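You operate a simulated robot arm through the tools that you are given. There is no shell and no other tool. Be economical: measure what you need, move in short steps, check, and stop when the job is done.

You run a simulated two-armed robot. Do the job below in one go: nothing can be reset, and whatever is moved stays where it is left.

Task
Open the upper blue drawer, take the red cap on the top of the assembly table and put it away in the inside of the upper blue drawer and shut the drawer again. Put the 26 hinge from the top of the parts table on the shelf of the cooling rack and the 40 hinge on the middle shelf of the parts table. Stack the pale block labelled "pine" from the top of the parts table on top of the pale block labelled "birch". Put the filter marked "F40" from the raised strip of the board table on the bench top in front of the lever press and the filter that says "F25" on the top of the grey chest. Fetch the big weight and set it on the small white panel. Take the wide roller and put it on the finishing bench top. Put the glue bottle that says "GLUE D2" from the console end of the board table on the shelf of the packing bench and the glue bottle that says "GLUE D3" on top of the brown sanding block there. Do these in any order. Set down upright: filter, big weight, wide roller, glue bottle.

Only the result counts: the job must be done as asked and must still hold three seconds after the hand-in. Knocking over, shifting, dropping, spilling or breaking anything else fails it. Lids that push on must go on centred and level and be pressed home; caps that screw on are set level and turned clockwise until they are tight.

Robot
Two 6-joint arms with two-finger grippers on one trunk, on a base that drives. Base frame: it is fixed to the floor where the robot stands at the start and does not move with it; the origin is under the middle of the robot, x ahead of it, y to its left, z up. Lengths are in m, angles in degrees, forces in N, time in s.
The left shoulder is at the start at [0.07, 0.148, 1.352], the right one opposite. With the tool pointing down near the work surface each hand reaches from about 0.3 to 0.58 m from the robot's upright axis, wherever it stands, measured 20 degrees to its own side. Places, roughly: bench top in front of the lever press (30x15 cm) [-1.56, -0.64, 0.8]; big weight (6x6x8 cm) [1.2, 0.2, 0.9]; filter [2, 0.75, 1]; finishing bench top [6.4, -1.1, 0.9]; glue bottle [2.25, -0.25, 1]; hinge [0.5, 2.75, 1]; inside of the upper blue drawer [0.7, 0.3, 0.7]; middle shelf of the parts table [0.6, 2.8, 0.4]; pale block [0.75, 2.75, 0.75]; red cap (3x3x3 cm) [-1.4, 2.8, 0.9]; sanding block (11x7x3 cm) [2.1, -0.3, 0.9]; shelf of the cooling rack [4.6, 3.2, 0.4]; shelf of the packing bench [3.3, 3.6, 0.3]; small white panel (26x11x2 cm) [0.8, 0.2, 0.9]; top of the grey chest [5.5, 2.8, 0.9]; upper blue drawer [0.7, 0.2, 0.7]; wide roller (6x9x11 cm) [1.6, -0.2, 1]. Payload 2.69 kg a hand.
The TCP of each hand is the grasp point between the finger pads, 0.02 m short of the fingertips. In the tool frame z runs along the fingers and y along their closing line. The gripper opens to 0.1 m. The gripper's body begins 0.063 m behind the TCP.
Orientation is told as [roll, pitch, yaw] about the base's x, y, z axes, in that order, counted from this pose: with the fingers straight down and closing along the base's y, the tool's x points along the base's -x, its y along +y and its z along -z.

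Tools
- The arms move only by the tool play_rows. It takes "left_increments", "right_increments" or both (then of equal length, played together; a hand with none holds still); each is a list of rows, each a list of 6 numbers: the shift along the tool's x, y, z in m, then the turn, a rotation vector about the tool's x, y, z in degrees. In form: [[dx, dy, dz, wx, wy, wz], ...]. A call has 1 to 12 rows; each row shifts and turns the commanded pose from where the row before left it, along the tool's axes as they then stand. "left_hand" and "right_hand" are, for a hand that has rows, the closure, from 0 (fully open) to 1 (shut), set as the call begins (left out, the last holds). Rows are played at 5 a second. More than 0.05 m and 8.6 degrees between two rows, or a gripper value outside its range, and nothing of the call is played. A pose out of reach is approached as far as the arm can. The call stops where the force on the tool passes 40 N (or 10 N more than at its start, if that is more) or the arm is blocked; 0.2 s more then pass. The fingers move at their own pace (about 0.045 m/s each) and stop on an object; they squeeze with about 31 N. The grip force told is the motor's: it shows also when the fingers shut on nothing. Time passes only in rows, and 0.2 s behind the last, so rows that do not move let the fingers close. The reply holds the time, the measured pose of the TCP, the force on the tool along the base axes, the opening and the grip force, in the units named above and with some noise, with the torque about the TCP (base axes, N m) and any sound that the robot's microphone picked up, and new pictures: "pictures" is both (left out), scene, wrist or none (wrist: the cameras of the hands that moved).
- Cameras (640 x 400 px; columns grow to the right, rows downward): "scene" is now at [0.1202, -0.0061, 1.5491]; the picture's right is [-0.11, -0.99, 0.00], its down [-0.84, 0.10, -0.53] and it looks along [0.53, -0.06, -0.85] (base axes); focal length 294 px, centre (320, 200). "left" rides on the left gripper at [0.07, 0.019, -0.099] in its tool frame; the picture's right is [-0.26, 0.97, 0.00], its down [-0.75, -0.20, -0.63] and it looks along [-0.61, -0.16, 0.78] (tool axes); focal length 230 px, centre (320, 200). "right" rides on the right gripper at [0.07, -0.019, -0.099] in its tool frame; the picture's right is [0.26, 0.97, 0.00], its down [-0.75, 0.20, -0.63] and it looks along [-0.61, 0.16, 0.78] (tool axes); focal length 230 px, centre (320, 200). There is no depth. A picture from a camera that has moved, and an enlarged one, comes with that camera's place and axes in the base frame and with its lens.
- move_column(by): slides the trunk up (or, below 0, down) by that many m; the arms and the scene camera ride with it, the base frame stays. It gives what a move gives, with no picture.
- roll_base(legs): drives the robot by 1 to 6 legs, each [ahead, turn to the left] in m and degrees, along the robot's own axes; the way and the turn of a leg run together, so that a leg with both is an arc; at most 1.5 m and 180 degrees a leg. The arms and the cameras ride along, it lands a little off, and it stops where it bumps. It gives what a move gives, and a new picture of the scene camera.
- pan_tilt(pan, tilt): turns the head with the scene camera to pan (to the left, within 86 degrees either way) and tilt (down, from -29 to 69), counted from straight ahead of the robot. It gives what a move gives, and a new picture of the scene camera.
- zoom(camera, box): a new picture of the part [left, top, right, bottom] of that camera's present view, enlarged. It takes no simulated time.
- job_done(): hands the job in; it is judged then, once.

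Work in short steps. Places have to be worked out from the pictures, the camera data and where the tool is seen: move nearer, look again, correct. Check each grasp and each placing, and mend what went wrong. You have 546 turns and 360 pictures in all, those below and enlarged ones among them. Open the grippers and draw the arms clear of the work before you hand the job in, unless the task says otherwise; then end with one line.

The tools are called after "Emit:" as a command line: name --argument value ..., lists and objects as JSON in quotes. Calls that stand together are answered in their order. play_rows: Moves the arms, as the interface text tells. Its arguments: {"type":"object","properties":{"left_increments":{"type":"array"},"left_hand":{"type":"number"},"right_increments":{"type":"array"},"right_hand":{"type":"number"},"pictures":{"type":"string","enum":["both","scene","wrist","none"]}},"required":[]} The other tools are called the same way: move_column (by) slides the trunk up or down; roll_base (legs) drives the base; pan_tilt (pan, tilt) turns the head that bears the scene camera; zoom (camera, box) takes an enlarged picture of a part of a camera's view; job_done () hands the job in.

At the start:

```text
t: 0.0
left_eef_pos: [0.504, 0.1529, 1.0002]
left_tcp_rot: [0.0, -0.1, 0.1]
left_wrist_force: [0.5, -0.1, -0.1]
left_torque: [0.0, 0.0, -0.02]
left_width: 0.0998
left_grip_force: 0.0
right_eef_pos: [0.4906, -0.1909, 1.0005]
right_tcp_rot: [-0.1, 0.0, 0.0]
right_wrist_force: [-0.7, 1.3, 0.6]
right_torque: [0.0, 0.01, -0.01]
right_width: 0.0999
right_grip_force: 0.0
trunk travel left (down, up): [-0.91, 0.03]
robot x, y, heading: [0.0024, -0.0019, -0.0]
head pan, tilt: [-6.5, 57.8]
```

scene: 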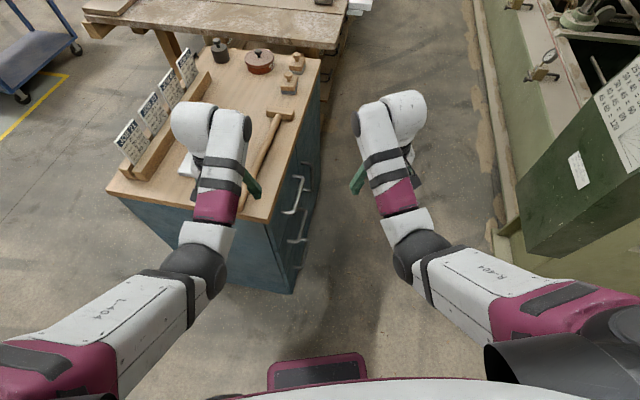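
right: 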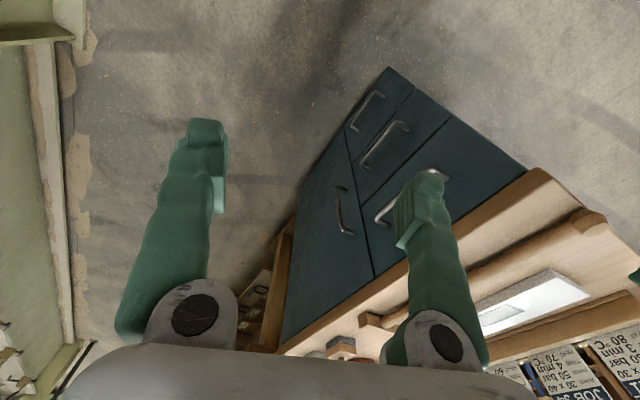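
left: 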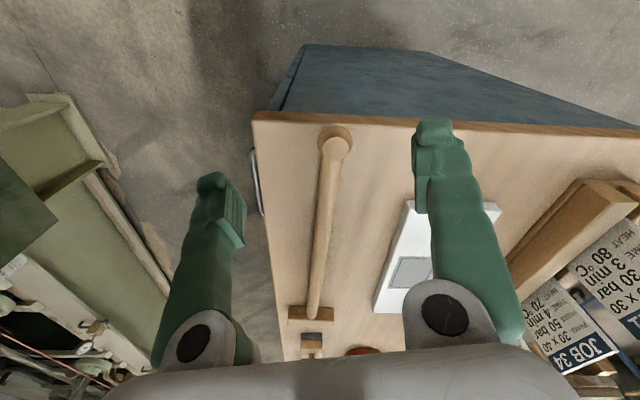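

The picture shows the blue chest ahead-left with its drawers facing right (-y). I look around first to learn the layout.

Emit:
pan_tilt --pan 0 --tilt 25

Emit:
pan_tilt --pan 75 --tilt 20

Emit:
pan_tilt --pan -75 --tilt 20

```text
t: 1.0
left_eef_pos: [0.5044, 0.1522, 0.9983]
left_tcp_rot: [-0.1, 0.1, -0.1]
left_wrist_force: [-0.5, 0.0, 0.1]
left_torque: [-0.01, 0.01, -0.02]
left_width: 0.1001
left_grip_force: 0.2
right_eef_pos: [0.4916, -0.1905, 1.0002]
right_tcp_rot: [0.0, 0.0, 0.0]
right_wrist_force: [0.2, 0.6, 0.4]
right_torque: [0.01, 0.0, -0.01]
right_width: 0.1002
right_grip_force: 0.1
trunk travel left (down, up): [-0.91, 0.03]
robot x, y, heading: [-0.0011, -0.0034, 0.1]
head pan, tilt: [0.0, 25.0]
camera scene: at [0.1436, 0.0016, 1.5965], right [0.0, -1.0, 0.0], down [-0.42, 0.0, -0.91], along [0.91, 0.0, -0.42], focal length 294 px, centre (320, 200)
```

scene: 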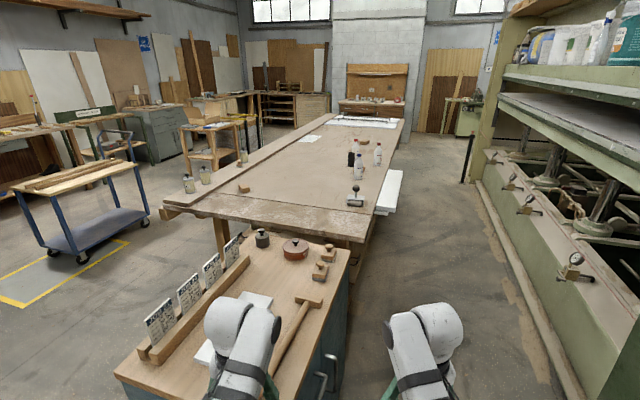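

```text
t: 2.5
left_eef_pos: [0.5037, 0.1527, 1.0001]
left_tcp_rot: [0.0, -0.1, 0.0]
left_wrist_force: [1.0, -0.1, -0.1]
left_torque: [0.02, 0.01, 0.01]
left_width: 0.0999
left_grip_force: 0.1
right_eef_pos: [0.4911, -0.19, 1.0004]
right_tcp_rot: [-0.1, -0.1, 0.0]
right_wrist_force: [0.4, 1.1, 0.1]
right_torque: [0.03, 0.01, -0.01]
right_width: 0.1001
right_grip_force: 0.0
trunk travel left (down, up): [-0.91, 0.03]
robot x, y, heading: [-0.001, 0.0003, -0.0]
head pan, tilt: [75.0, 20.0]
camera scene: at [0.0757, 0.0916, 1.6047], right [0.97, -0.26, 0.0], down [-0.09, -0.33, -0.94], along [0.24, 0.91, -0.34], focal length 294 px, centre (320, 200)
```

scene: 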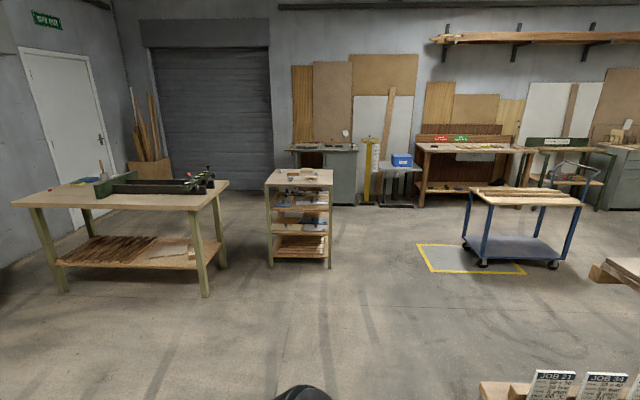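

```text
t: 4.8
left_eef_pos: [0.5046, 0.153, 1.0004]
left_tcp_rot: [0.0, 0.0, 0.0]
left_wrist_force: [-0.6, 0.7, 0.0]
left_torque: [0.01, 0.04, 0.0]
left_width: 0.1
left_grip_force: 0.1
right_eef_pos: [0.4922, -0.1899, 1.0003]
right_tcp_rot: [0.0, 0.0, 0.1]
right_wrist_force: [-0.8, 0.2, 0.7]
right_torque: [0.01, 0.0, 0.03]
right_width: 0.1
right_grip_force: 0.1
trunk travel left (down, up): [-0.91, 0.03]
robot x, y, heading: [0.0019, 0.0011, -0.1]
head pan, tilt: [-75.0, 20.0]
camera scene: at [0.0757, -0.0883, 1.6047], right [-0.97, -0.26, 0.0], down [-0.09, 0.33, -0.94], along [0.24, -0.91, -0.34], focal length 294 px, centre (320, 200)
```

scene: 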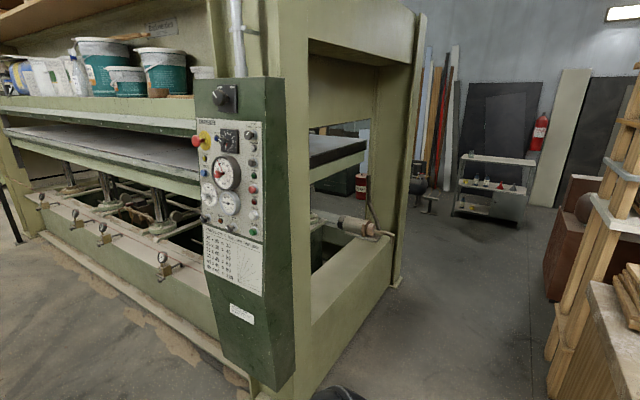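

The layout is clear: board table ahead, assembly, parts table, packing bench and so on to the left. Now I look at the chest in more detail for the weight and panel.

Emit:
pan_tilt --pan 12 --tilt 40

Emit:
zoom --camera "scene" --box '[200, 60, 440, 210]'

```text
t: 6.4
left_eef_pos: [0.5043, 0.1548, 0.9997]
left_tcp_rot: [0.0, 0.0, -0.1]
left_wrist_force: [-0.8, 0.2, 0.3]
left_torque: [0.01, -0.01, -0.01]
left_width: 0.0998
left_grip_force: 0.0
right_eef_pos: [0.4915, -0.1904, 0.9986]
right_tcp_rot: [-0.1, 0.0, 0.0]
right_wrist_force: [0.5, 0.1, 0.8]
right_torque: [-0.02, -0.02, 0.0]
right_width: 0.0999
right_grip_force: 0.1
trunk travel left (down, up): [-0.91, 0.03]
robot x, y, heading: [0.0014, -0.0013, 0.1]
head pan, tilt: [12.0, 40.0]
camera scene: at [0.1347, 0.0193, 1.5733], right [0.21, -0.98, 0.0], down [-0.63, -0.13, -0.77], along [0.75, 0.16, -0.64], focal length 294 px, centre (320, 200)
```

scene: 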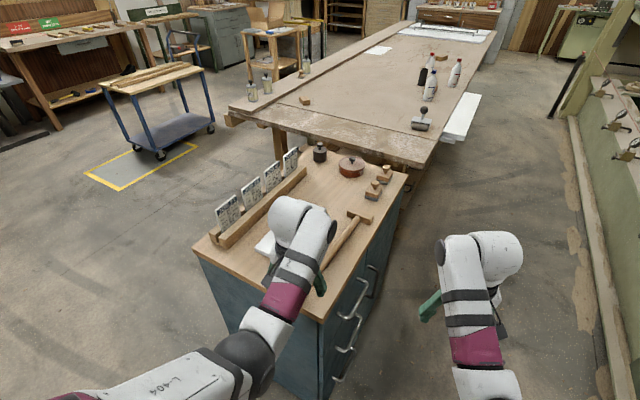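

```text
2.67 times, centred on (320, 135) of scene
camera zoom: at [0.1347, 0.0193, 1.5733], right [0.21, -0.98, 0.0], down [-0.63, -0.13, -0.77], along [0.75, 0.16, -0.64], focal length 783 px, centre (320, 373)
```

zoom: 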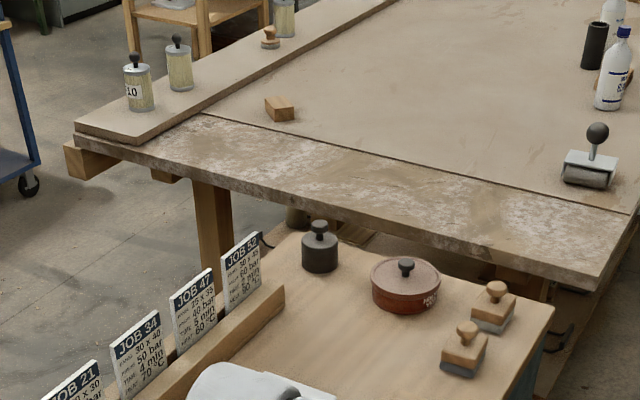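

The weight sits around (1.22, 0.25) and the chest is yawed about -17°; the corridor to the right is wide. I raise and retract the hands for safe driving.

Emit:
play_rows --left_increments '[[0.03, 0, -0.05, 0, 0, 0], [0.03, 0, -0.05, 0, 0, 0], [0.03, 0, -0.05, 0, 0, 0], [0.03, 0, -0.05, 0, 0, 0]]' --right_increments '[[0.03, 0, -0.05, 0, 0, 0], [0.03, 0, -0.05, 0, 0, 0], [0.03, 0, -0.05, 0, 0, 0], [0.03, 0, -0.05, 0, 0, 0]]' --pictures "none"

Emit:
roll_base --legs '[[0, -59], [0.58, 0], [0, 53], [0.53, 0], [0, 79]]'

```text
refused: row 1 steps farther than a row can; nothing moved
```

```text
t: 12.5
left_eef_pos: [0.6706, -0.8441, 1.0114]
left_tcp_rot: [0.3, -1.2, -59.5]
left_wrist_force: [-0.2, -0.6, 0.0]
left_torque: [-0.05, 0.03, -0.01]
left_width: 0.1
left_grip_force: 0.0
right_eef_pos: [0.3645, -1.0075, 1.0066]
right_tcp_rot: [0.3, -0.9, -59.7]
right_wrist_force: [-0.1, -0.1, 0.2]
right_torque: [0.01, 0.04, 0.01]
right_width: 0.1003
right_grip_force: 0.1
trunk travel left (down, up): [-0.91, 0.03]
robot x, y, heading: [0.2987, -0.5002, -61.2]
head pan, tilt: [12.0, 40.0]
stopped in leg 2: the robot was blocked; the commanded pose is now the measured one
camera scene: at [0.3522, -0.5803, 1.5771], right [-0.76, -0.65, 0.0], down [-0.41, 0.47, -0.78], along [0.51, -0.59, -0.62], focal length 294 px, centre (320, 200)
```

scene: 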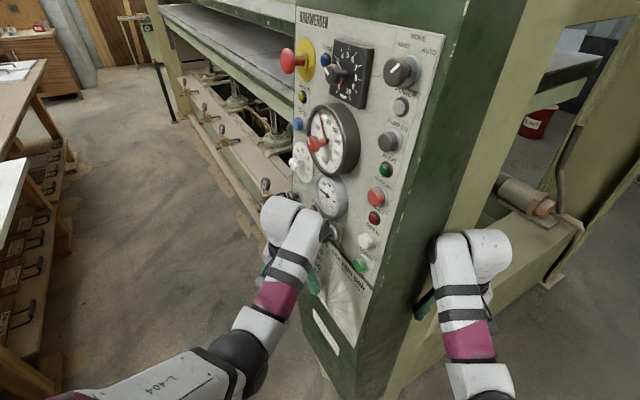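

Row length must be ≤0.05 total, so the arms stayed extended and the base was stopped near the console. I back away 0.25 m straight along the way I came.

Emit:
roll_base --legs '[[-0.25, 0]]'

Emit:
play_rows --left_increments '[[0.02, 0, -0.04, 0, 0, 0], [0.02, 0, -0.04, 0, 0, 0], [0.03, 0, -0.04, 0, 0, 0], [0.03, 0, -0.04, 0, 0, 0], [0.03, 0, -0.04, 0, 0, 0]]' --right_increments '[[0.02, 0, -0.04, 0, 0, 0], [0.02, 0, -0.04, 0, 0, 0], [0.03, 0, -0.04, 0, 0, 0], [0.03, 0, -0.04, 0, 0, 0], [0.03, 0, -0.04, 0, 0, 0]]' --pictures "none"

```text
t: 14.3
left_eef_pos: [0.5657, -0.6412, 0.999]
left_tcp_rot: [-0.1, 0.1, -59.1]
left_wrist_force: [0.1, -0.2, -0.8]
left_torque: [0.01, 0.0, -0.01]
left_width: 0.1001
left_grip_force: 0.1
right_eef_pos: [0.2624, -0.8051, 0.9954]
right_tcp_rot: [-0.2, 0.6, -59.4]
right_wrist_force: [-0.8, 0.2, -0.4]
right_torque: [0.0, 0.03, 0.0]
right_width: 0.1001
right_grip_force: 0.0
trunk travel left (down, up): [-0.91, 0.03]
robot x, y, heading: [0.172, -0.2842, -60.3]
head pan, tilt: [12.0, 40.0]
camera scene: at [0.2589, -0.391, 1.5732], right [-0.75, -0.67, 0.0], down [-0.43, 0.48, -0.77], along [0.51, -0.57, -0.64], focal length 294 px, centre (320, 200)
```

scene: 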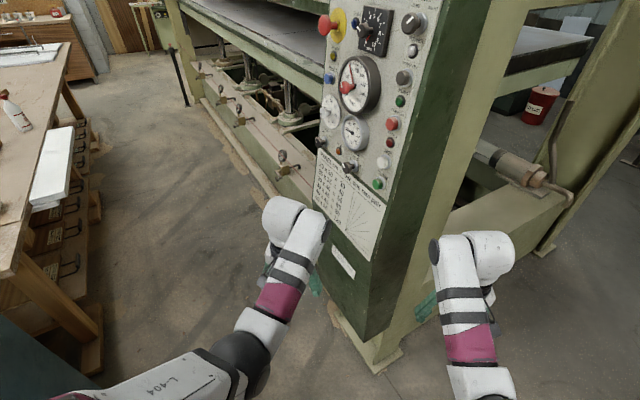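

```text
t: 15.5
left_eef_pos: [0.5427, -0.6545, 1.0184]
left_tcp_rot: [0.0, 0.2, -59.1]
left_wrist_force: [-0.3, -0.6, 0.7]
left_torque: [0.0, 0.0, 0.0]
left_width: 0.0998
left_grip_force: 0.0
left hand out of reach, approached as far as the arm can: row 1, 2, 3, 4, 5
right_eef_pos: [0.2662, -0.8042, 1.0041]
right_tcp_rot: [-0.1, 0.6, -59.3]
right_wrist_force: [-0.7, -0.3, 0.3]
right_torque: [-0.01, 0.0, 0.02]
right_width: 0.1
right_grip_force: 0.1
right hand out of reach, approached as far as the arm can: row 1, 2, 3, 4, 5
trunk travel left (down, up): [-0.91, 0.03]
robot x, y, heading: [0.1745, -0.2855, -60.1]
head pan, tilt: [12.0, 40.0]
```

The arms can't fold higher in this pose, so I lift the trunk the 3 cm available and drive along the corridor, then turn to face the chest front.

Emit:
move_column --by 0.03

Emit:
roll_base --legs '[[0, 42], [0.72, 0], [0, 91]]'

```text
t: 16.3
left_eef_pos: [0.5424, -0.6552, 1.0485]
left_tcp_rot: [0.0, 0.0, -59.2]
left_wrist_force: [-0.1, 0.5, 0.2]
left_torque: [0.01, 0.04, 0.0]
left_width: 0.0998
left_grip_force: 0.1
right_eef_pos: [0.2665, -0.8053, 1.0359]
right_tcp_rot: [-0.1, 0.7, -59.2]
right_wrist_force: [-0.1, 0.3, -0.5]
right_torque: [-0.01, -0.01, 0.01]
right_width: 0.1001
right_grip_force: 0.0
trunk travel left (down, up): [-0.94, 0.0]
robot x, y, heading: [0.1764, -0.2873, -60.2]
head pan, tilt: [12.0, 40.0]
```

```text
t: 26.0
left_eef_pos: [0.8787, 0.0108, 1.0506]
left_tcp_rot: [0.0, 0.0, 73.7]
left_wrist_force: [1.0, 0.5, -0.9]
left_torque: [0.02, -0.01, 0.01]
left_width: 0.1002
left_grip_force: 0.1
right_eef_pos: [1.1773, -0.0909, 1.034]
right_tcp_rot: [0.0, 0.6, 73.4]
right_wrist_force: [0.0, -0.1, 0.6]
right_torque: [-0.01, 0.01, -0.01]
right_width: 0.0999
right_grip_force: 0.0
trunk travel left (down, up): [-0.94, 0.0]
robot x, y, heading: [0.8591, -0.5097, 72.7]
head pan, tilt: [12.0, 40.0]
camera scene: at [0.8825, -0.3766, 1.6028], right [1.0, -0.1, 0.0], down [-0.06, -0.64, -0.77], along [0.07, 0.76, -0.64], focal length 294 px, centre (320, 200)
```

scene: 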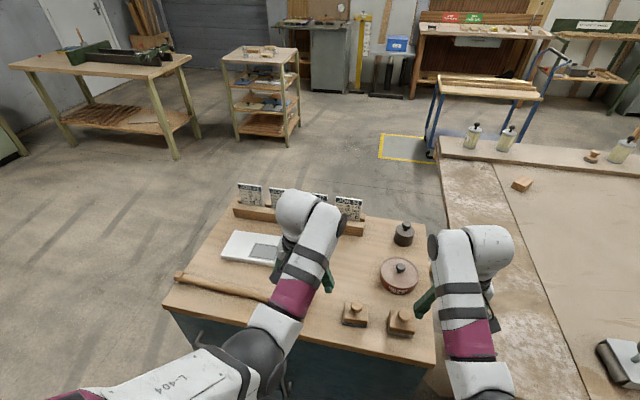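

The weight is at about (1.22, 0.246). I tilt the head down to judge the base-to-chest clearance and drawer handles.

Emit:
pan_tilt --pan 0 --tilt 69

```text
t: 26.9
left_eef_pos: [0.8795, 0.0105, 1.0497]
left_tcp_rot: [-0.1, 0.0, 73.6]
left_wrist_force: [0.9, 0.0, -0.6]
left_torque: [0.03, -0.01, 0.02]
left_width: 0.1002
left_grip_force: 0.0
right_eef_pos: [1.1775, -0.0915, 1.0346]
right_tcp_rot: [-0.2, 0.6, 73.4]
right_wrist_force: [0.1, 0.4, -0.7]
right_torque: [0.03, -0.03, 0.0]
right_width: 0.0999
right_grip_force: 0.1
trunk travel left (down, up): [-0.94, 0.0]
robot x, y, heading: [0.8548, -0.5117, 72.3]
head pan, tilt: [0.0, 68.8]
camera scene: at [0.8903, -0.4076, 1.5668], right [0.95, -0.3, 0.0], down [-0.28, -0.89, -0.36], along [0.11, 0.35, -0.93], focal length 294 px, centre (320, 200)
```

scene: 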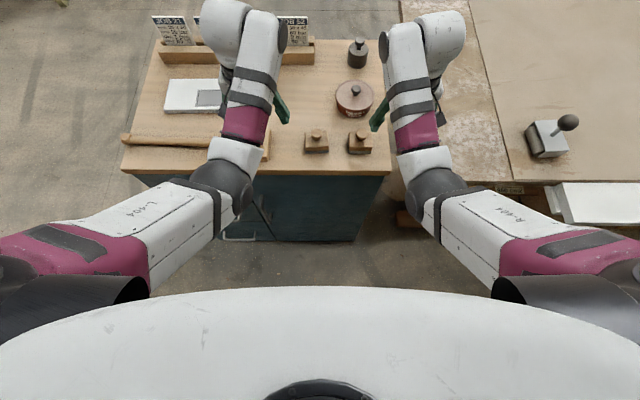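

I test how far the right hand can reach forward at this height above the chest items.

Emit:
play_rows --right_increments '[[-0.05, 0, 0, 0, 0, 0], [-0.05, 0, 0, 0, 0, 0], [-0.05, 0, 0, 0, 0, 0], [-0.05, 0, 0, 0, 0, 0], [-0.05, 0, 0, 0, 0, 0]]' --pictures "none"

```text
t: 28.1
left_eef_pos: [0.8794, 0.0113, 1.049]
left_tcp_rot: [0.0, 0.1, 73.6]
left_wrist_force: [0.5, 0.2, -0.4]
left_torque: [0.0, 0.01, 0.0]
left_width: 0.1
left_grip_force: 0.1
right_eef_pos: [1.216, 0.0007, 1.0405]
right_tcp_rot: [-0.2, 0.7, 73.5]
right_wrist_force: [0.1, 0.0, -0.5]
right_torque: [-0.02, 0.02, -0.02]
right_width: 0.0999
right_grip_force: 0.0
right hand out of reach, approached as far as the arm can: row 2, 3, 4, 5
trunk travel left (down, up): [-0.94, 0.0]
robot x, y, heading: [0.8583, -0.5148, 72.4]
head pan, tilt: [0.0, 68.8]
```

Vertical reach limit is about 0.6 m, so I'll close in 0.15 m and tilt the hand forward about 30°. First drive forward with the hands high.

Emit:
roll_base --legs '[[0.15, 0]]'

Emit:
pan_tilt --pan -15 --tilt 50

```text
t: 30.0
left_eef_pos: [0.9208, 0.1387, 1.0542]
left_tcp_rot: [-0.9, -3.0, 74.2]
left_wrist_force: [0.7, -0.3, -0.7]
left_torque: [-0.1, 0.02, -0.01]
left_width: 0.1
left_grip_force: 0.0
right_eef_pos: [1.2608, 0.1514, 1.043]
right_tcp_rot: [-0.1, -0.4, 73.4]
right_wrist_force: [1.0, 1.7, -1.2]
right_torque: [-0.05, 0.0, 0.02]
right_width: 0.1001
right_grip_force: 0.1
trunk travel left (down, up): [-0.94, 0.0]
robot x, y, heading: [0.9036, -0.3681, 72.7]
head pan, tilt: [0.0, 68.8]
stopped in leg 1: the robot was blocked; the commanded pose is now the measured one
camera scene: at [0.9367, -0.2596, 1.5662], right [0.95, -0.3, 0.0], down [-0.28, -0.89, -0.36], along [0.11, 0.34, -0.93], focal length 294 px, centre (320, 200)
```

scene: 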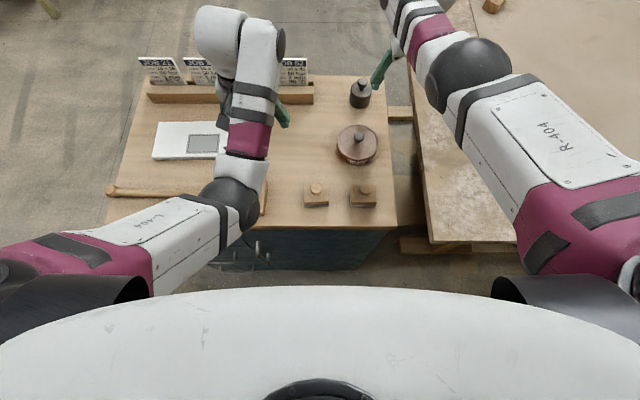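

```text
t: 30.8
left_eef_pos: [0.9209, 0.1373, 1.0561]
left_tcp_rot: [-0.8, -3.0, 74.1]
left_wrist_force: [0.6, 0.0, 0.2]
left_torque: [-0.01, 0.0, 0.0]
left_width: 0.0999
left_grip_force: 0.0
right_eef_pos: [1.2621, 0.1506, 1.0442]
right_tcp_rot: [-0.2, -0.5, 73.4]
right_wrist_force: [-0.3, 0.7, -0.3]
right_torque: [-0.01, -0.01, 0.0]
right_width: 0.0999
right_grip_force: 0.1
trunk travel left (down, up): [-0.94, 0.0]
robot x, y, heading: [0.9065, -0.3695, 72.5]
head pan, tilt: [-15.0, 50.0]
camera scene: at [0.9614, -0.2497, 1.5882], right [0.84, -0.54, 0.0], down [-0.41, -0.65, -0.64], along [0.34, 0.54, -0.77], focal length 294 px, centre (320, 200)
```

scene: 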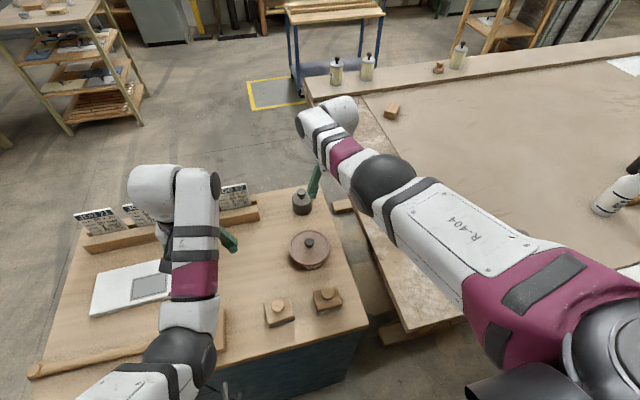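

The base touched the chest front (stopped at ~0.30 m); nothing seems displaced. I back off 2 cm and tilt the right hand forward 32°.

Emit:
roll_base --legs '[[-0.02, 0]]'

Emit:
play_rows --right_increments '[[0, 0, 0, 0, -8, 0], [0, 0, 0, 0, -8, 0], [0, 0, 0, 0, -8, 0], [0, 0, 0, 0, -8, 0]]' --pictures "wrist"

```text
t: 31.6
left_eef_pos: [0.9156, 0.1209, 1.0565]
left_tcp_rot: [-0.7, -2.9, 74.0]
left_wrist_force: [1.1, 0.6, 0.4]
left_torque: [-0.03, 0.0, -0.01]
left_width: 0.1
left_grip_force: 0.0
right_eef_pos: [1.2556, 0.1333, 1.0421]
right_tcp_rot: [-0.1, -0.4, 73.4]
right_wrist_force: [0.2, 1.3, -1.2]
right_torque: [-0.03, -0.01, 0.0]
right_width: 0.1001
right_grip_force: 0.1
trunk travel left (down, up): [-0.94, 0.0]
robot x, y, heading: [0.8985, -0.3912, 72.5]
head pan, tilt: [-15.0, 50.0]
camera scene: at [0.9561, -0.2664, 1.588], right [0.84, -0.54, 0.0], down [-0.41, -0.65, -0.64], along [0.34, 0.54, -0.77], focal length 294 px, centre (320, 200)
```

scene: 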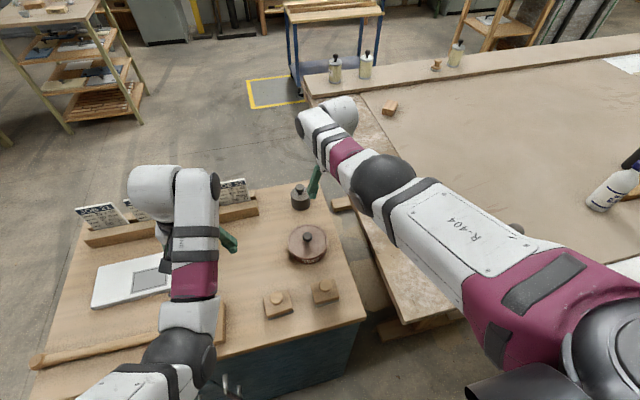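

```text
t: 32.6
left_eef_pos: [0.9143, 0.1149, 1.06]
left_tcp_rot: [-0.8, -3.4, 74.1]
left_wrist_force: [-0.4, -0.1, -1.0]
left_torque: [0.03, 0.0, 0.02]
left_width: 0.1
left_grip_force: 0.0
right_eef_pos: [1.2548, 0.1267, 1.047]
right_tcp_rot: [-0.2, -32.9, 73.6]
right_wrist_force: [0.3, 0.6, 0.6]
right_torque: [0.03, 0.02, 0.0]
right_width: 0.0998
right_grip_force: 0.0
trunk travel left (down, up): [-0.94, 0.0]
robot x, y, heading: [0.8988, -0.3862, 72.8]
head pan, tilt: [-15.0, 50.0]
camera right: at [1.2391, 0.0139, 1.0914], right [-0.99, 0.07, -0.14], down [-0.11, 0.33, 0.94], along [0.11, 0.94, -0.32], focal length 230 px, centre (320, 200)
```

right: 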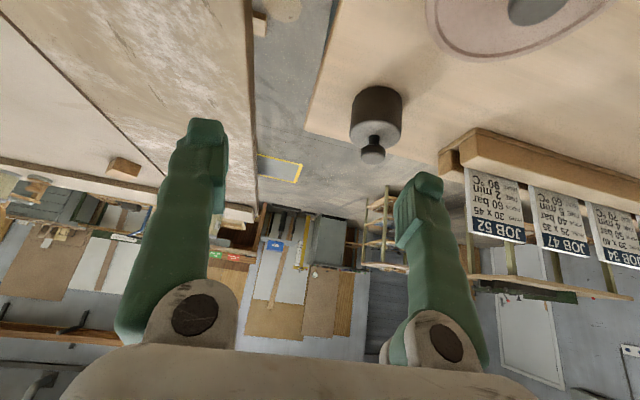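

The wrist view puts the weight at (1.213, 0.242). I shift left 7 cm and approach partway along the tool axis, then recheck.

Emit:
play_rows --right_increments '[[0, 0.037, 0, 0, 0, 0], [-0.003, 0.036, 0, 0, 0, 0], [-0.003, 0, 0.04, 0, 0, 0], [0, 0, 0.04, 0, 0, 0]]' --pictures "wrist"

```text
t: 33.6
left_eef_pos: [0.9167, 0.1168, 1.0573]
left_tcp_rot: [-0.7, -3.1, 74.1]
left_wrist_force: [0.6, -0.4, 0.1]
left_torque: [-0.03, 0.03, 0.02]
left_width: 0.1001
left_grip_force: 0.1
right_eef_pos: [1.1993, 0.1992, 0.98]
right_tcp_rot: [0.0, -32.7, 73.4]
right_wrist_force: [-0.6, -0.2, -0.8]
right_torque: [-0.01, -0.02, 0.05]
right_width: 0.0997
right_grip_force: 0.1
trunk travel left (down, up): [-0.94, 0.0]
robot x, y, heading: [0.9, -0.3895, 72.6]
head pan, tilt: [-15.0, 50.0]
camera right: at [1.1844, 0.0848, 1.0254], right [-0.99, 0.07, -0.14], down [-0.11, 0.34, 0.94], along [0.11, 0.94, -0.33], focal length 230 px, centre (320, 200)
```

right: 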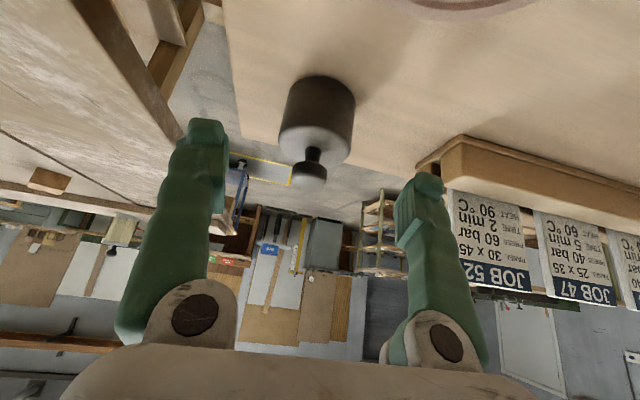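

The weight is centred between the fingers; remaining advance is about 8.5 cm along the tool. I go in and then close.

Emit:
play_rows --right_increments '[[0.003, -0.003, 0.03, 0, 0, 0], [0.002, 0, 0.03, 0, 0, 0], [0, 0, 0.022, 0, 0, 0]]' --pictures "wrist"

```text
t: 34.4
left_eef_pos: [0.9139, 0.1158, 1.0579]
left_tcp_rot: [-0.8, -3.1, 74.0]
left_wrist_force: [-0.1, 0.2, 0.7]
left_torque: [0.0, -0.02, -0.01]
left_width: 0.0999
left_grip_force: 0.0
right_eef_pos: [1.2145, 0.1867, 0.9497]
right_tcp_rot: [-0.3, -32.7, 73.5]
right_wrist_force: [0.7, -0.6, -0.3]
right_torque: [-0.01, -0.02, 0.01]
right_width: 0.0999
right_grip_force: 0.0
right hand out of reach, approached as far as the arm can: row 1, 2, 3
trunk travel left (down, up): [-0.94, 0.0]
robot x, y, heading: [0.8936, -0.3881, 72.6]
head pan, tilt: [-15.0, 50.0]
camera right: at [1.2005, 0.0734, 0.9949], right [-0.99, 0.07, -0.14], down [-0.11, 0.34, 0.93], along [0.11, 0.94, -0.33], focal length 230 px, centre (320, 200)
```

right: 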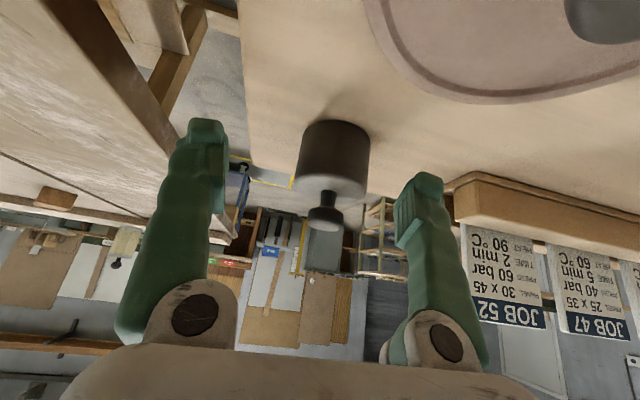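

Out of reach with the trunk this high. I retract along the tool, lower the trunk 8 cm, and come back in.

Emit:
play_rows --right_increments '[[0, 0, -0.05, 0, 0, 0], [0, 0, -0.05, 0, 0, 0], [-0.02, 0, -0.04, 0, 0, 0]]' --pictures "none"

Emit:
move_column --by -0.1

```text
t: 35.2
left_eef_pos: [0.9133, 0.1164, 1.0591]
left_tcp_rot: [-0.8, -3.2, 74.1]
left_wrist_force: [-0.6, 0.9, 0.6]
left_torque: [-0.02, 0.01, -0.01]
left_width: 0.1001
left_grip_force: 0.2
right_eef_pos: [1.1986, 0.1313, 1.0804]
right_tcp_rot: [-0.1, -32.4, 73.6]
right_wrist_force: [-0.3, 0.5, -0.3]
right_torque: [-0.03, 0.03, 0.01]
right_width: 0.1
right_grip_force: 0.1
trunk travel left (down, up): [-0.94, 0.0]
robot x, y, heading: [0.897, -0.3865, 72.5]
head pan, tilt: [-15.0, 50.0]
```

```text
t: 36.6
left_eef_pos: [0.9154, 0.1173, 0.9595]
left_tcp_rot: [-0.8, -3.2, 74.1]
left_wrist_force: [0.0, 0.8, 0.7]
left_torque: [0.04, -0.01, 0.0]
left_width: 0.1
left_grip_force: 0.0
right_eef_pos: [1.1978, 0.1315, 0.9794]
right_tcp_rot: [-0.1, -32.6, 73.5]
right_wrist_force: [0.4, -0.4, 0.0]
right_torque: [0.04, 0.0, -0.01]
right_width: 0.0998
right_grip_force: 0.0
trunk travel left (down, up): [-0.84, 0.1]
robot x, y, heading: [0.8938, -0.3862, 72.6]
head pan, tilt: [-15.0, 50.0]
```

Emit:
play_rows --right_increments '[[-0.045, 0.012, 0, 0, 0, 0], [-0.007, 0.003, 0.04, 0, 0, 0], [0, 0, 0.03, 0, 0, 0]]' --pictures "wrist"

```text
t: 37.4
left_eef_pos: [0.914, 0.1178, 0.9589]
left_tcp_rot: [-0.8, -3.2, 74.1]
left_wrist_force: [0.4, -0.3, 0.2]
left_torque: [-0.02, 0.02, -0.01]
left_width: 0.1001
left_grip_force: 0.1
right_eef_pos: [1.2084, 0.2148, 0.95]
right_tcp_rot: [-0.1, -32.7, 73.5]
right_wrist_force: [1.1, 0.2, -0.2]
right_torque: [0.02, 0.05, 0.01]
right_width: 0.0998
right_grip_force: 0.1
trunk travel left (down, up): [-0.84, 0.1]
robot x, y, heading: [0.8942, -0.3877, 72.7]
head pan, tilt: [-15.0, 50.0]
camera right: at [1.1936, 0.1012, 0.9945], right [-0.99, 0.07, -0.14], down [-0.11, 0.34, 0.94], along [0.11, 0.94, -0.33], focal length 230 px, centre (320, 200)
```

right: 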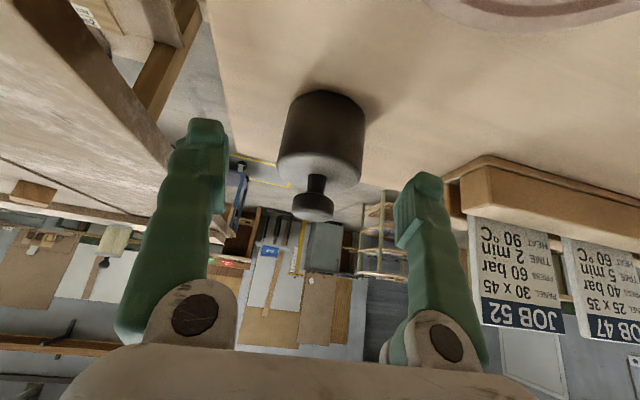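

Emit:
play_rows --right_increments '[[0.003, 0, 0.025, 0, 0, 0], [0.002, 0, 0.027, 0, 0, 0]]' --pictures "wrist"

```text
t: 38.0
left_eef_pos: [0.914, 0.1166, 0.9586]
left_tcp_rot: [-0.9, -3.3, 74.1]
left_wrist_force: [0.9, 0.2, 0.2]
left_torque: [-0.02, 0.01, 0.01]
left_width: 0.1001
left_grip_force: 0.0
right_eef_pos: [1.2181, 0.2213, 0.9144]
right_tcp_rot: [-0.1, -32.6, 73.4]
right_wrist_force: [-0.6, 0.2, 0.9]
right_torque: [0.0, -0.02, 0.01]
right_width: 0.1001
right_grip_force: 0.0
right hand out of reach, approached as far as the arm can: row 2
trunk travel left (down, up): [-0.84, 0.1]
robot x, y, heading: [0.8941, -0.3858, 72.5]
head pan, tilt: [-15.0, 50.0]
camera right: at [1.2034, 0.1074, 0.9596], right [-0.99, 0.07, -0.14], down [-0.11, 0.34, 0.94], along [0.11, 0.94, -0.33], focal length 230 px, centre (320, 200)
```

right: 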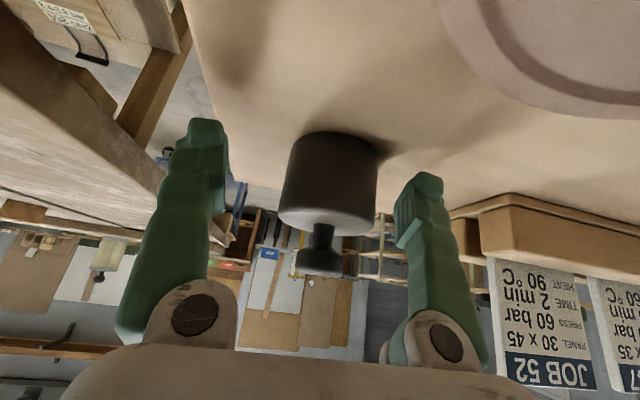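

About 2 cm short; extra forward tilt frees reach. I tilt 8° more and advance.

Emit:
play_rows --right_increments '[[0, 0, 0, 0, -8, 0], [-0.003, 0, 0.011, 0, 0, 0], [-0.004, 0, 0.011, 0, 0, 0]]' --pictures "wrist"

```text
t: 38.8
left_eef_pos: [0.9143, 0.1167, 0.9586]
left_tcp_rot: [-0.7, -3.2, 74.2]
left_wrist_force: [0.2, -0.7, 0.1]
left_torque: [-0.02, 0.0, -0.01]
left_width: 0.1002
left_grip_force: 0.0
right_eef_pos: [1.2238, 0.2305, 0.9065]
right_tcp_rot: [-0.2, -40.5, 73.4]
right_wrist_force: [-0.5, 0.2, 0.2]
right_torque: [0.01, 0.04, 0.01]
right_width: 0.1001
right_grip_force: 0.1
right hand out of reach, approached as far as the arm can: row 3
trunk travel left (down, up): [-0.84, 0.1]
robot x, y, heading: [0.8962, -0.3861, 72.4]
head pan, tilt: [-15.0, 50.0]
camera right: at [1.2077, 0.1117, 0.9354], right [-0.98, 0.09, -0.17], down [-0.15, 0.21, 0.97], along [0.12, 0.97, -0.19], focal length 230 px, centre (320, 200)
```

right: 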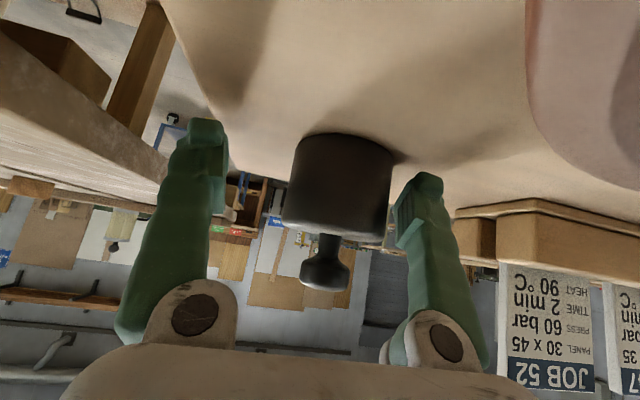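

The weight is ~1 cm to tool +y and ~1 cm further. I correct both with slightly more tilt.

Emit:
play_rows --right_increments '[[0, 0.009, 0, 0, -7, 0], [-0.004, 0, 0.006, 0, 0, 0], [-0.004, 0, 0.006, 0, 0, 0]]' --pictures "wrist"

```text
t: 39.4
left_eef_pos: [0.915, 0.1146, 0.9519]
left_tcp_rot: [-0.5, -4.1, 74.2]
left_wrist_force: [-0.2, -0.9, 0.3]
left_torque: [-0.05, -0.03, 0.0]
left_width: 0.1
left_grip_force: 0.0
right_eef_pos: [1.2167, 0.2415, 0.9203]
right_tcp_rot: [-1.9, -48.8, 75.3]
right_wrist_force: [2.8, -9.1, 31.2]
right_torque: [-3.94, 0.7, 0.31]
right_width: 0.0998
right_grip_force: 0.0
right hand out of reach, approached as far as the arm can: row 3
trunk travel left (down, up): [-0.84, 0.1]
robot x, y, heading: [0.893, -0.3878, 72.3]
head pan, tilt: [-15.0, 50.0]
stopped in row 3 (right hand): the force on the tool passed its limit at 53 N (the readings are from after the stop); the commanded pose is now the measured one
camera right: at [1.2012, 0.1196, 0.9317], right [-0.97, 0.1, -0.22], down [-0.21, 0.08, 0.97], along [0.12, 0.99, -0.06], focal length 230 px, centre (320, 200)
```

right: 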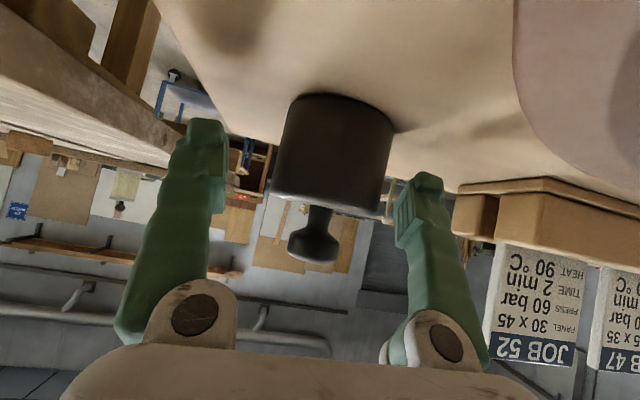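

Upward force with torque shows the wrist underside touched the pot knob behind; I lift straight up, reduce tilt, and retract.

Emit:
play_rows --right_increments '[[-0.03, 0, -0.026, 0, 0, 0], [-0.015, 0, -0.03, 0, 8, 0], [0, 0, -0.05, 0, 0, 0], [-0.01, 0, -0.04, 0, 0, 0]]' --pictures "scene"

```text
t: 40.4
left_eef_pos: [0.916, 0.1191, 0.9501]
left_tcp_rot: [-0.4, -3.7, 74.1]
left_wrist_force: [-0.7, 0.7, 0.0]
left_torque: [-0.03, -0.01, 0.01]
left_width: 0.1
left_grip_force: 0.0
right_eef_pos: [1.2083, 0.2732, 1.0297]
right_tcp_rot: [-1.3, -40.0, 74.5]
right_wrist_force: [0.2, -0.6, -0.5]
right_torque: [0.01, 0.0, 0.02]
right_width: 0.1001
right_grip_force: 0.0
right hand out of reach, approached as far as the arm can: row 1, 2, 3, 4
trunk travel left (down, up): [-0.84, 0.1]
robot x, y, heading: [0.8973, -0.3874, 72.3]
head pan, tilt: [-15.0, 50.0]
camera scene: at [0.9545, -0.2727, 1.4885], right [0.84, -0.54, 0.0], down [-0.41, -0.64, -0.64], along [0.35, 0.54, -0.77], focal length 294 px, centre (320, 200)
```

scene: 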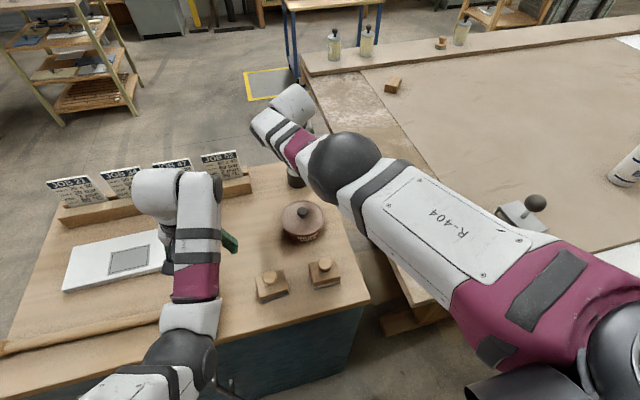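

The pot looks undisturbed, and reach is better when higher relative to the shoulder. I raise both hands before lowering the trunk more.

Emit:
play_rows --right_increments '[[0.035, 0, -0.035, 0, 0, 0], [0.0, 0, -0.05, 0, 0, 0], [0, 0, -0.04, 0, 0, 0]]' --left_increments '[[0, 0, -0.04, 0, 0, 0], [-0.01, 0, -0.04, 0, 0, 0], [-0.01, 0, -0.04, 0, 0, 0]]' --pictures "none"

```text
t: 41.2
left_eef_pos: [0.9528, 0.1726, 1.0096]
left_tcp_rot: [-0.5, -3.8, 74.1]
left_wrist_force: [-0.2, 0.7, -0.6]
left_torque: [0.0, -0.03, -0.03]
left_width: 0.0998
left_grip_force: 0.1
left hand out of reach, approached as far as the arm can: row 1, 2, 3
right_eef_pos: [1.1832, 0.2846, 1.0878]
right_tcp_rot: [-1.2, -40.0, 74.6]
right_wrist_force: [0.1, 0.0, 1.0]
right_torque: [0.02, 0.01, -0.01]
right_width: 0.0999
right_grip_force: 0.1
right hand out of reach, approached as far as the arm can: row 1, 2, 3
trunk travel left (down, up): [-0.84, 0.1]
robot x, y, heading: [0.895, -0.3858, 72.2]
head pan, tilt: [-15.0, 50.0]
```

The arm can't fold further, but this posture over the weight is usable. I lower the trunk 8 cm with hands clear of the surface and view.

Emit:
move_column --by -0.07

Emit:
zoom --camera "right" --box '[0, 0, 640, 400]'

```text
t: 42.3
left_eef_pos: [0.9536, 0.1732, 0.9407]
left_tcp_rot: [-0.4, -3.9, 74.2]
left_wrist_force: [0.5, -1.0, 1.0]
left_torque: [-0.02, 0.01, -0.04]
left_width: 0.1003
left_grip_force: 0.0
right_eef_pos: [1.1848, 0.2846, 1.0172]
right_tcp_rot: [-1.2, -40.2, 74.5]
right_wrist_force: [0.3, -0.2, -0.3]
right_torque: [0.01, -0.04, -0.02]
right_width: 0.0999
right_grip_force: 0.1
trunk travel left (down, up): [-0.77, 0.17]
robot x, y, heading: [0.8954, -0.3833, 72.1]
head pan, tilt: [-15.0, 50.0]
```

```text
1.00 times, centred on (320, 200) of right (not enlarged: the box is as wide or as high as the picture)
camera zoom: at [1.1687, 0.1655, 1.0475], right [-0.98, 0.08, -0.18], down [-0.16, 0.22, 0.96], along [0.12, 0.97, -0.2], focal length 230 px, centre (320, 200)
```

zoom: 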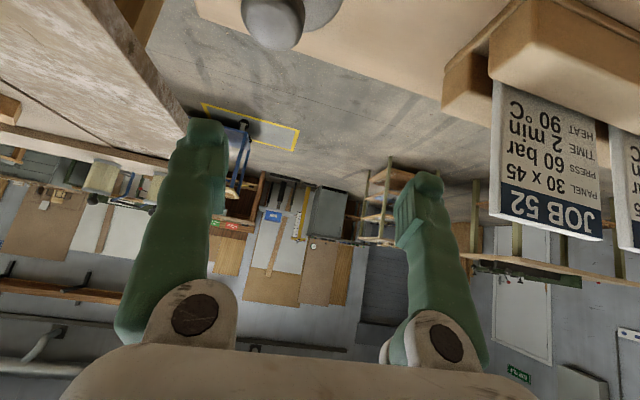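

I shift right 4 cm, then come down and back over the weight, checking midway.

Emit:
play_rows --right_increments '[[0, -0.041, 0, 0, 0, 0], [0.031, 0, 0.018, 0, 0, 0], [0.03, 0, 0.017, 0, 0, 0]]' --pictures "wrist"

```text
t: 43.1
left_eef_pos: [0.9532, 0.1733, 0.94]
left_tcp_rot: [-0.5, -3.9, 74.1]
left_wrist_force: [-0.1, 0.0, 0.4]
left_torque: [0.01, 0.0, -0.03]
left_width: 0.0998
left_grip_force: 0.0
right_eef_pos: [1.22, 0.2691, 0.949]
right_tcp_rot: [-1.3, -40.0, 74.6]
right_wrist_force: [-0.2, 0.3, -0.1]
right_torque: [0.0, 0.0, -0.02]
right_width: 0.0999
right_grip_force: 0.2
right hand out of reach, approached as far as the arm can: row 1, 2, 3
trunk travel left (down, up): [-0.77, 0.17]
robot x, y, heading: [0.8975, -0.387, 72.2]
head pan, tilt: [-15.0, 50.0]
camera right: at [1.2034, 0.1511, 0.9786], right [-0.98, 0.08, -0.18], down [-0.16, 0.22, 0.96], along [0.12, 0.97, -0.2], focal length 230 px, centre (320, 200)
```

right: 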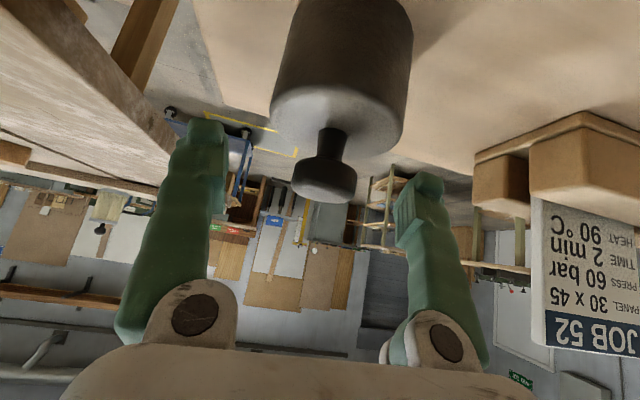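

Emit:
play_rows --right_increments '[[0.022, 0, 0.005, 0, 0, 0], [0.022, 0, 0.005, 0, 0, 0]]' --pictures "wrist"

```text
t: 43.7
left_eef_pos: [0.953, 0.1736, 0.9397]
left_tcp_rot: [-0.3, -3.9, 74.1]
left_wrist_force: [0.5, 1.1, -0.4]
left_torque: [0.02, 0.01, 0.02]
left_width: 0.1002
left_grip_force: 0.1
right_eef_pos: [1.2131, 0.2581, 0.9078]
right_tcp_rot: [-1.2, -40.1, 74.6]
right_wrist_force: [-0.3, 0.1, -0.4]
right_torque: [-0.02, 0.02, -0.01]
right_width: 0.1
right_grip_force: 0.1
right hand out of reach, approached as far as the arm can: row 1, 2
trunk travel left (down, up): [-0.77, 0.17]
robot x, y, heading: [0.8992, -0.3887, 72.4]
head pan, tilt: [-15.0, 50.0]
camera right: at [1.1982, 0.1401, 0.938], right [-0.98, 0.08, -0.18], down [-0.16, 0.22, 0.96], along [0.12, 0.97, -0.2], focal length 230 px, centre (320, 200)
```

right: 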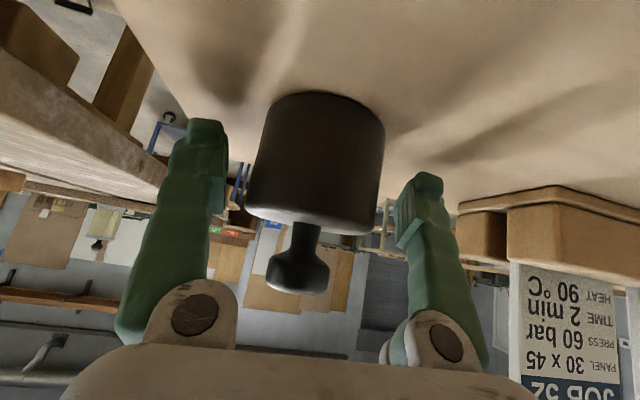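

The TCP is ~1.6 cm beyond the weight axis; I'll back the base by 1.5 cm to centre it.

Emit:
roll_base --legs '[[-0.015, 0]]'

Emit:
zoom --camera "right" --box '[160, 50, 480, 250]'

```text
t: 44.5
left_eef_pos: [0.9487, 0.1608, 0.9395]
left_tcp_rot: [-0.4, -3.7, 74.1]
left_wrist_force: [-0.5, 0.7, -0.5]
left_torque: [-0.02, 0.0, 0.01]
left_width: 0.1002
left_grip_force: 0.1
right_eef_pos: [1.2095, 0.2458, 0.9058]
right_tcp_rot: [-1.3, -39.9, 74.4]
right_wrist_force: [0.1, 0.4, -0.2]
right_torque: [-0.02, 0.0, 0.03]
right_width: 0.0997
right_grip_force: 0.0
trunk travel left (down, up): [-0.77, 0.17]
robot x, y, heading: [0.8878, -0.4026, 72.2]
head pan, tilt: [-15.0, 50.0]
camera scene: at [0.9512, -0.2833, 1.4182], right [0.84, -0.54, 0.0], down [-0.42, -0.65, -0.64], along [0.35, 0.54, -0.77], focal length 294 px, centre (320, 200)
```

scene: 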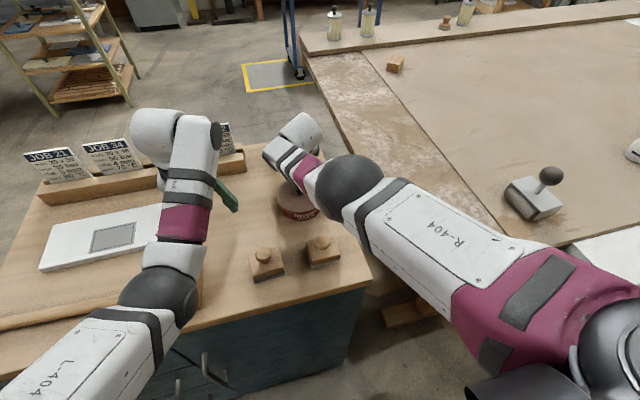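

```text
2.00 times, centred on (320, 150) of right
camera zoom: at [1.1945, 0.1283, 0.936], right [-0.98, 0.08, -0.18], down [-0.16, 0.23, 0.96], along [0.12, 0.97, -0.21], focal length 460 px, centre (320, 300)
```

zoom: 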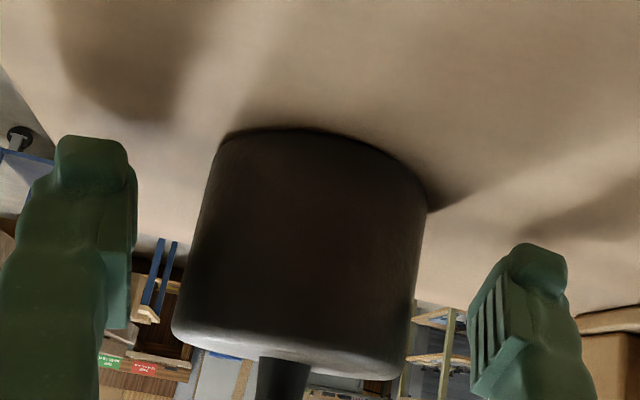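

Well centred now. Close the gripper.

Emit:
play_rows --right_increments '[[0, 0, 0, 0, 0, 0], [0, 0, 0, 0, 0, 0], [0, 0, 0, 0, 0, 0], [0, 0, 0, 0, 0, 0], [0, 0, 0, 0, 0, 0]]' --right_hand 1 --pictures "wrist"

```text
t: 45.7
left_eef_pos: [0.9497, 0.1584, 0.9405]
left_tcp_rot: [-0.4, -4.0, 74.1]
left_wrist_force: [0.3, 0.7, 1.0]
left_torque: [-0.04, -0.03, 0.02]
left_width: 0.1002
left_grip_force: 0.1
right_eef_pos: [1.2092, 0.243, 0.9082]
right_tcp_rot: [-1.2, -40.2, 74.6]
right_wrist_force: [2.3, -1.5, 0.8]
right_torque: [0.15, -0.19, -0.08]
right_width: 0.0585
right_grip_force: 31.1
trunk travel left (down, up): [-0.77, 0.17]
robot x, y, heading: [0.895, -0.3999, 72.2]
head pan, tilt: [-15.0, 50.0]
camera right: at [1.1942, 0.1253, 0.9381], right [-0.98, 0.08, -0.18], down [-0.16, 0.22, 0.96], along [0.12, 0.97, -0.21], focal length 230 px, centre (320, 200)
```

right: 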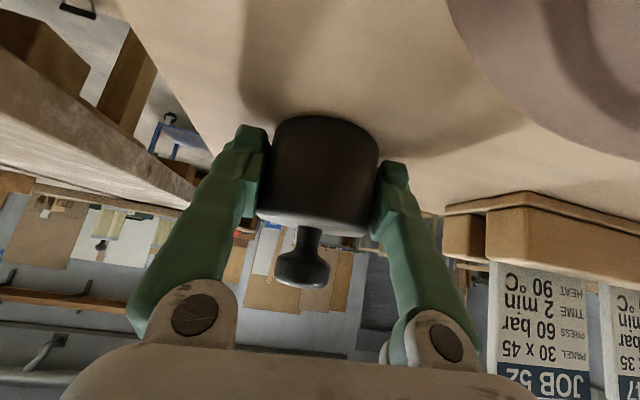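

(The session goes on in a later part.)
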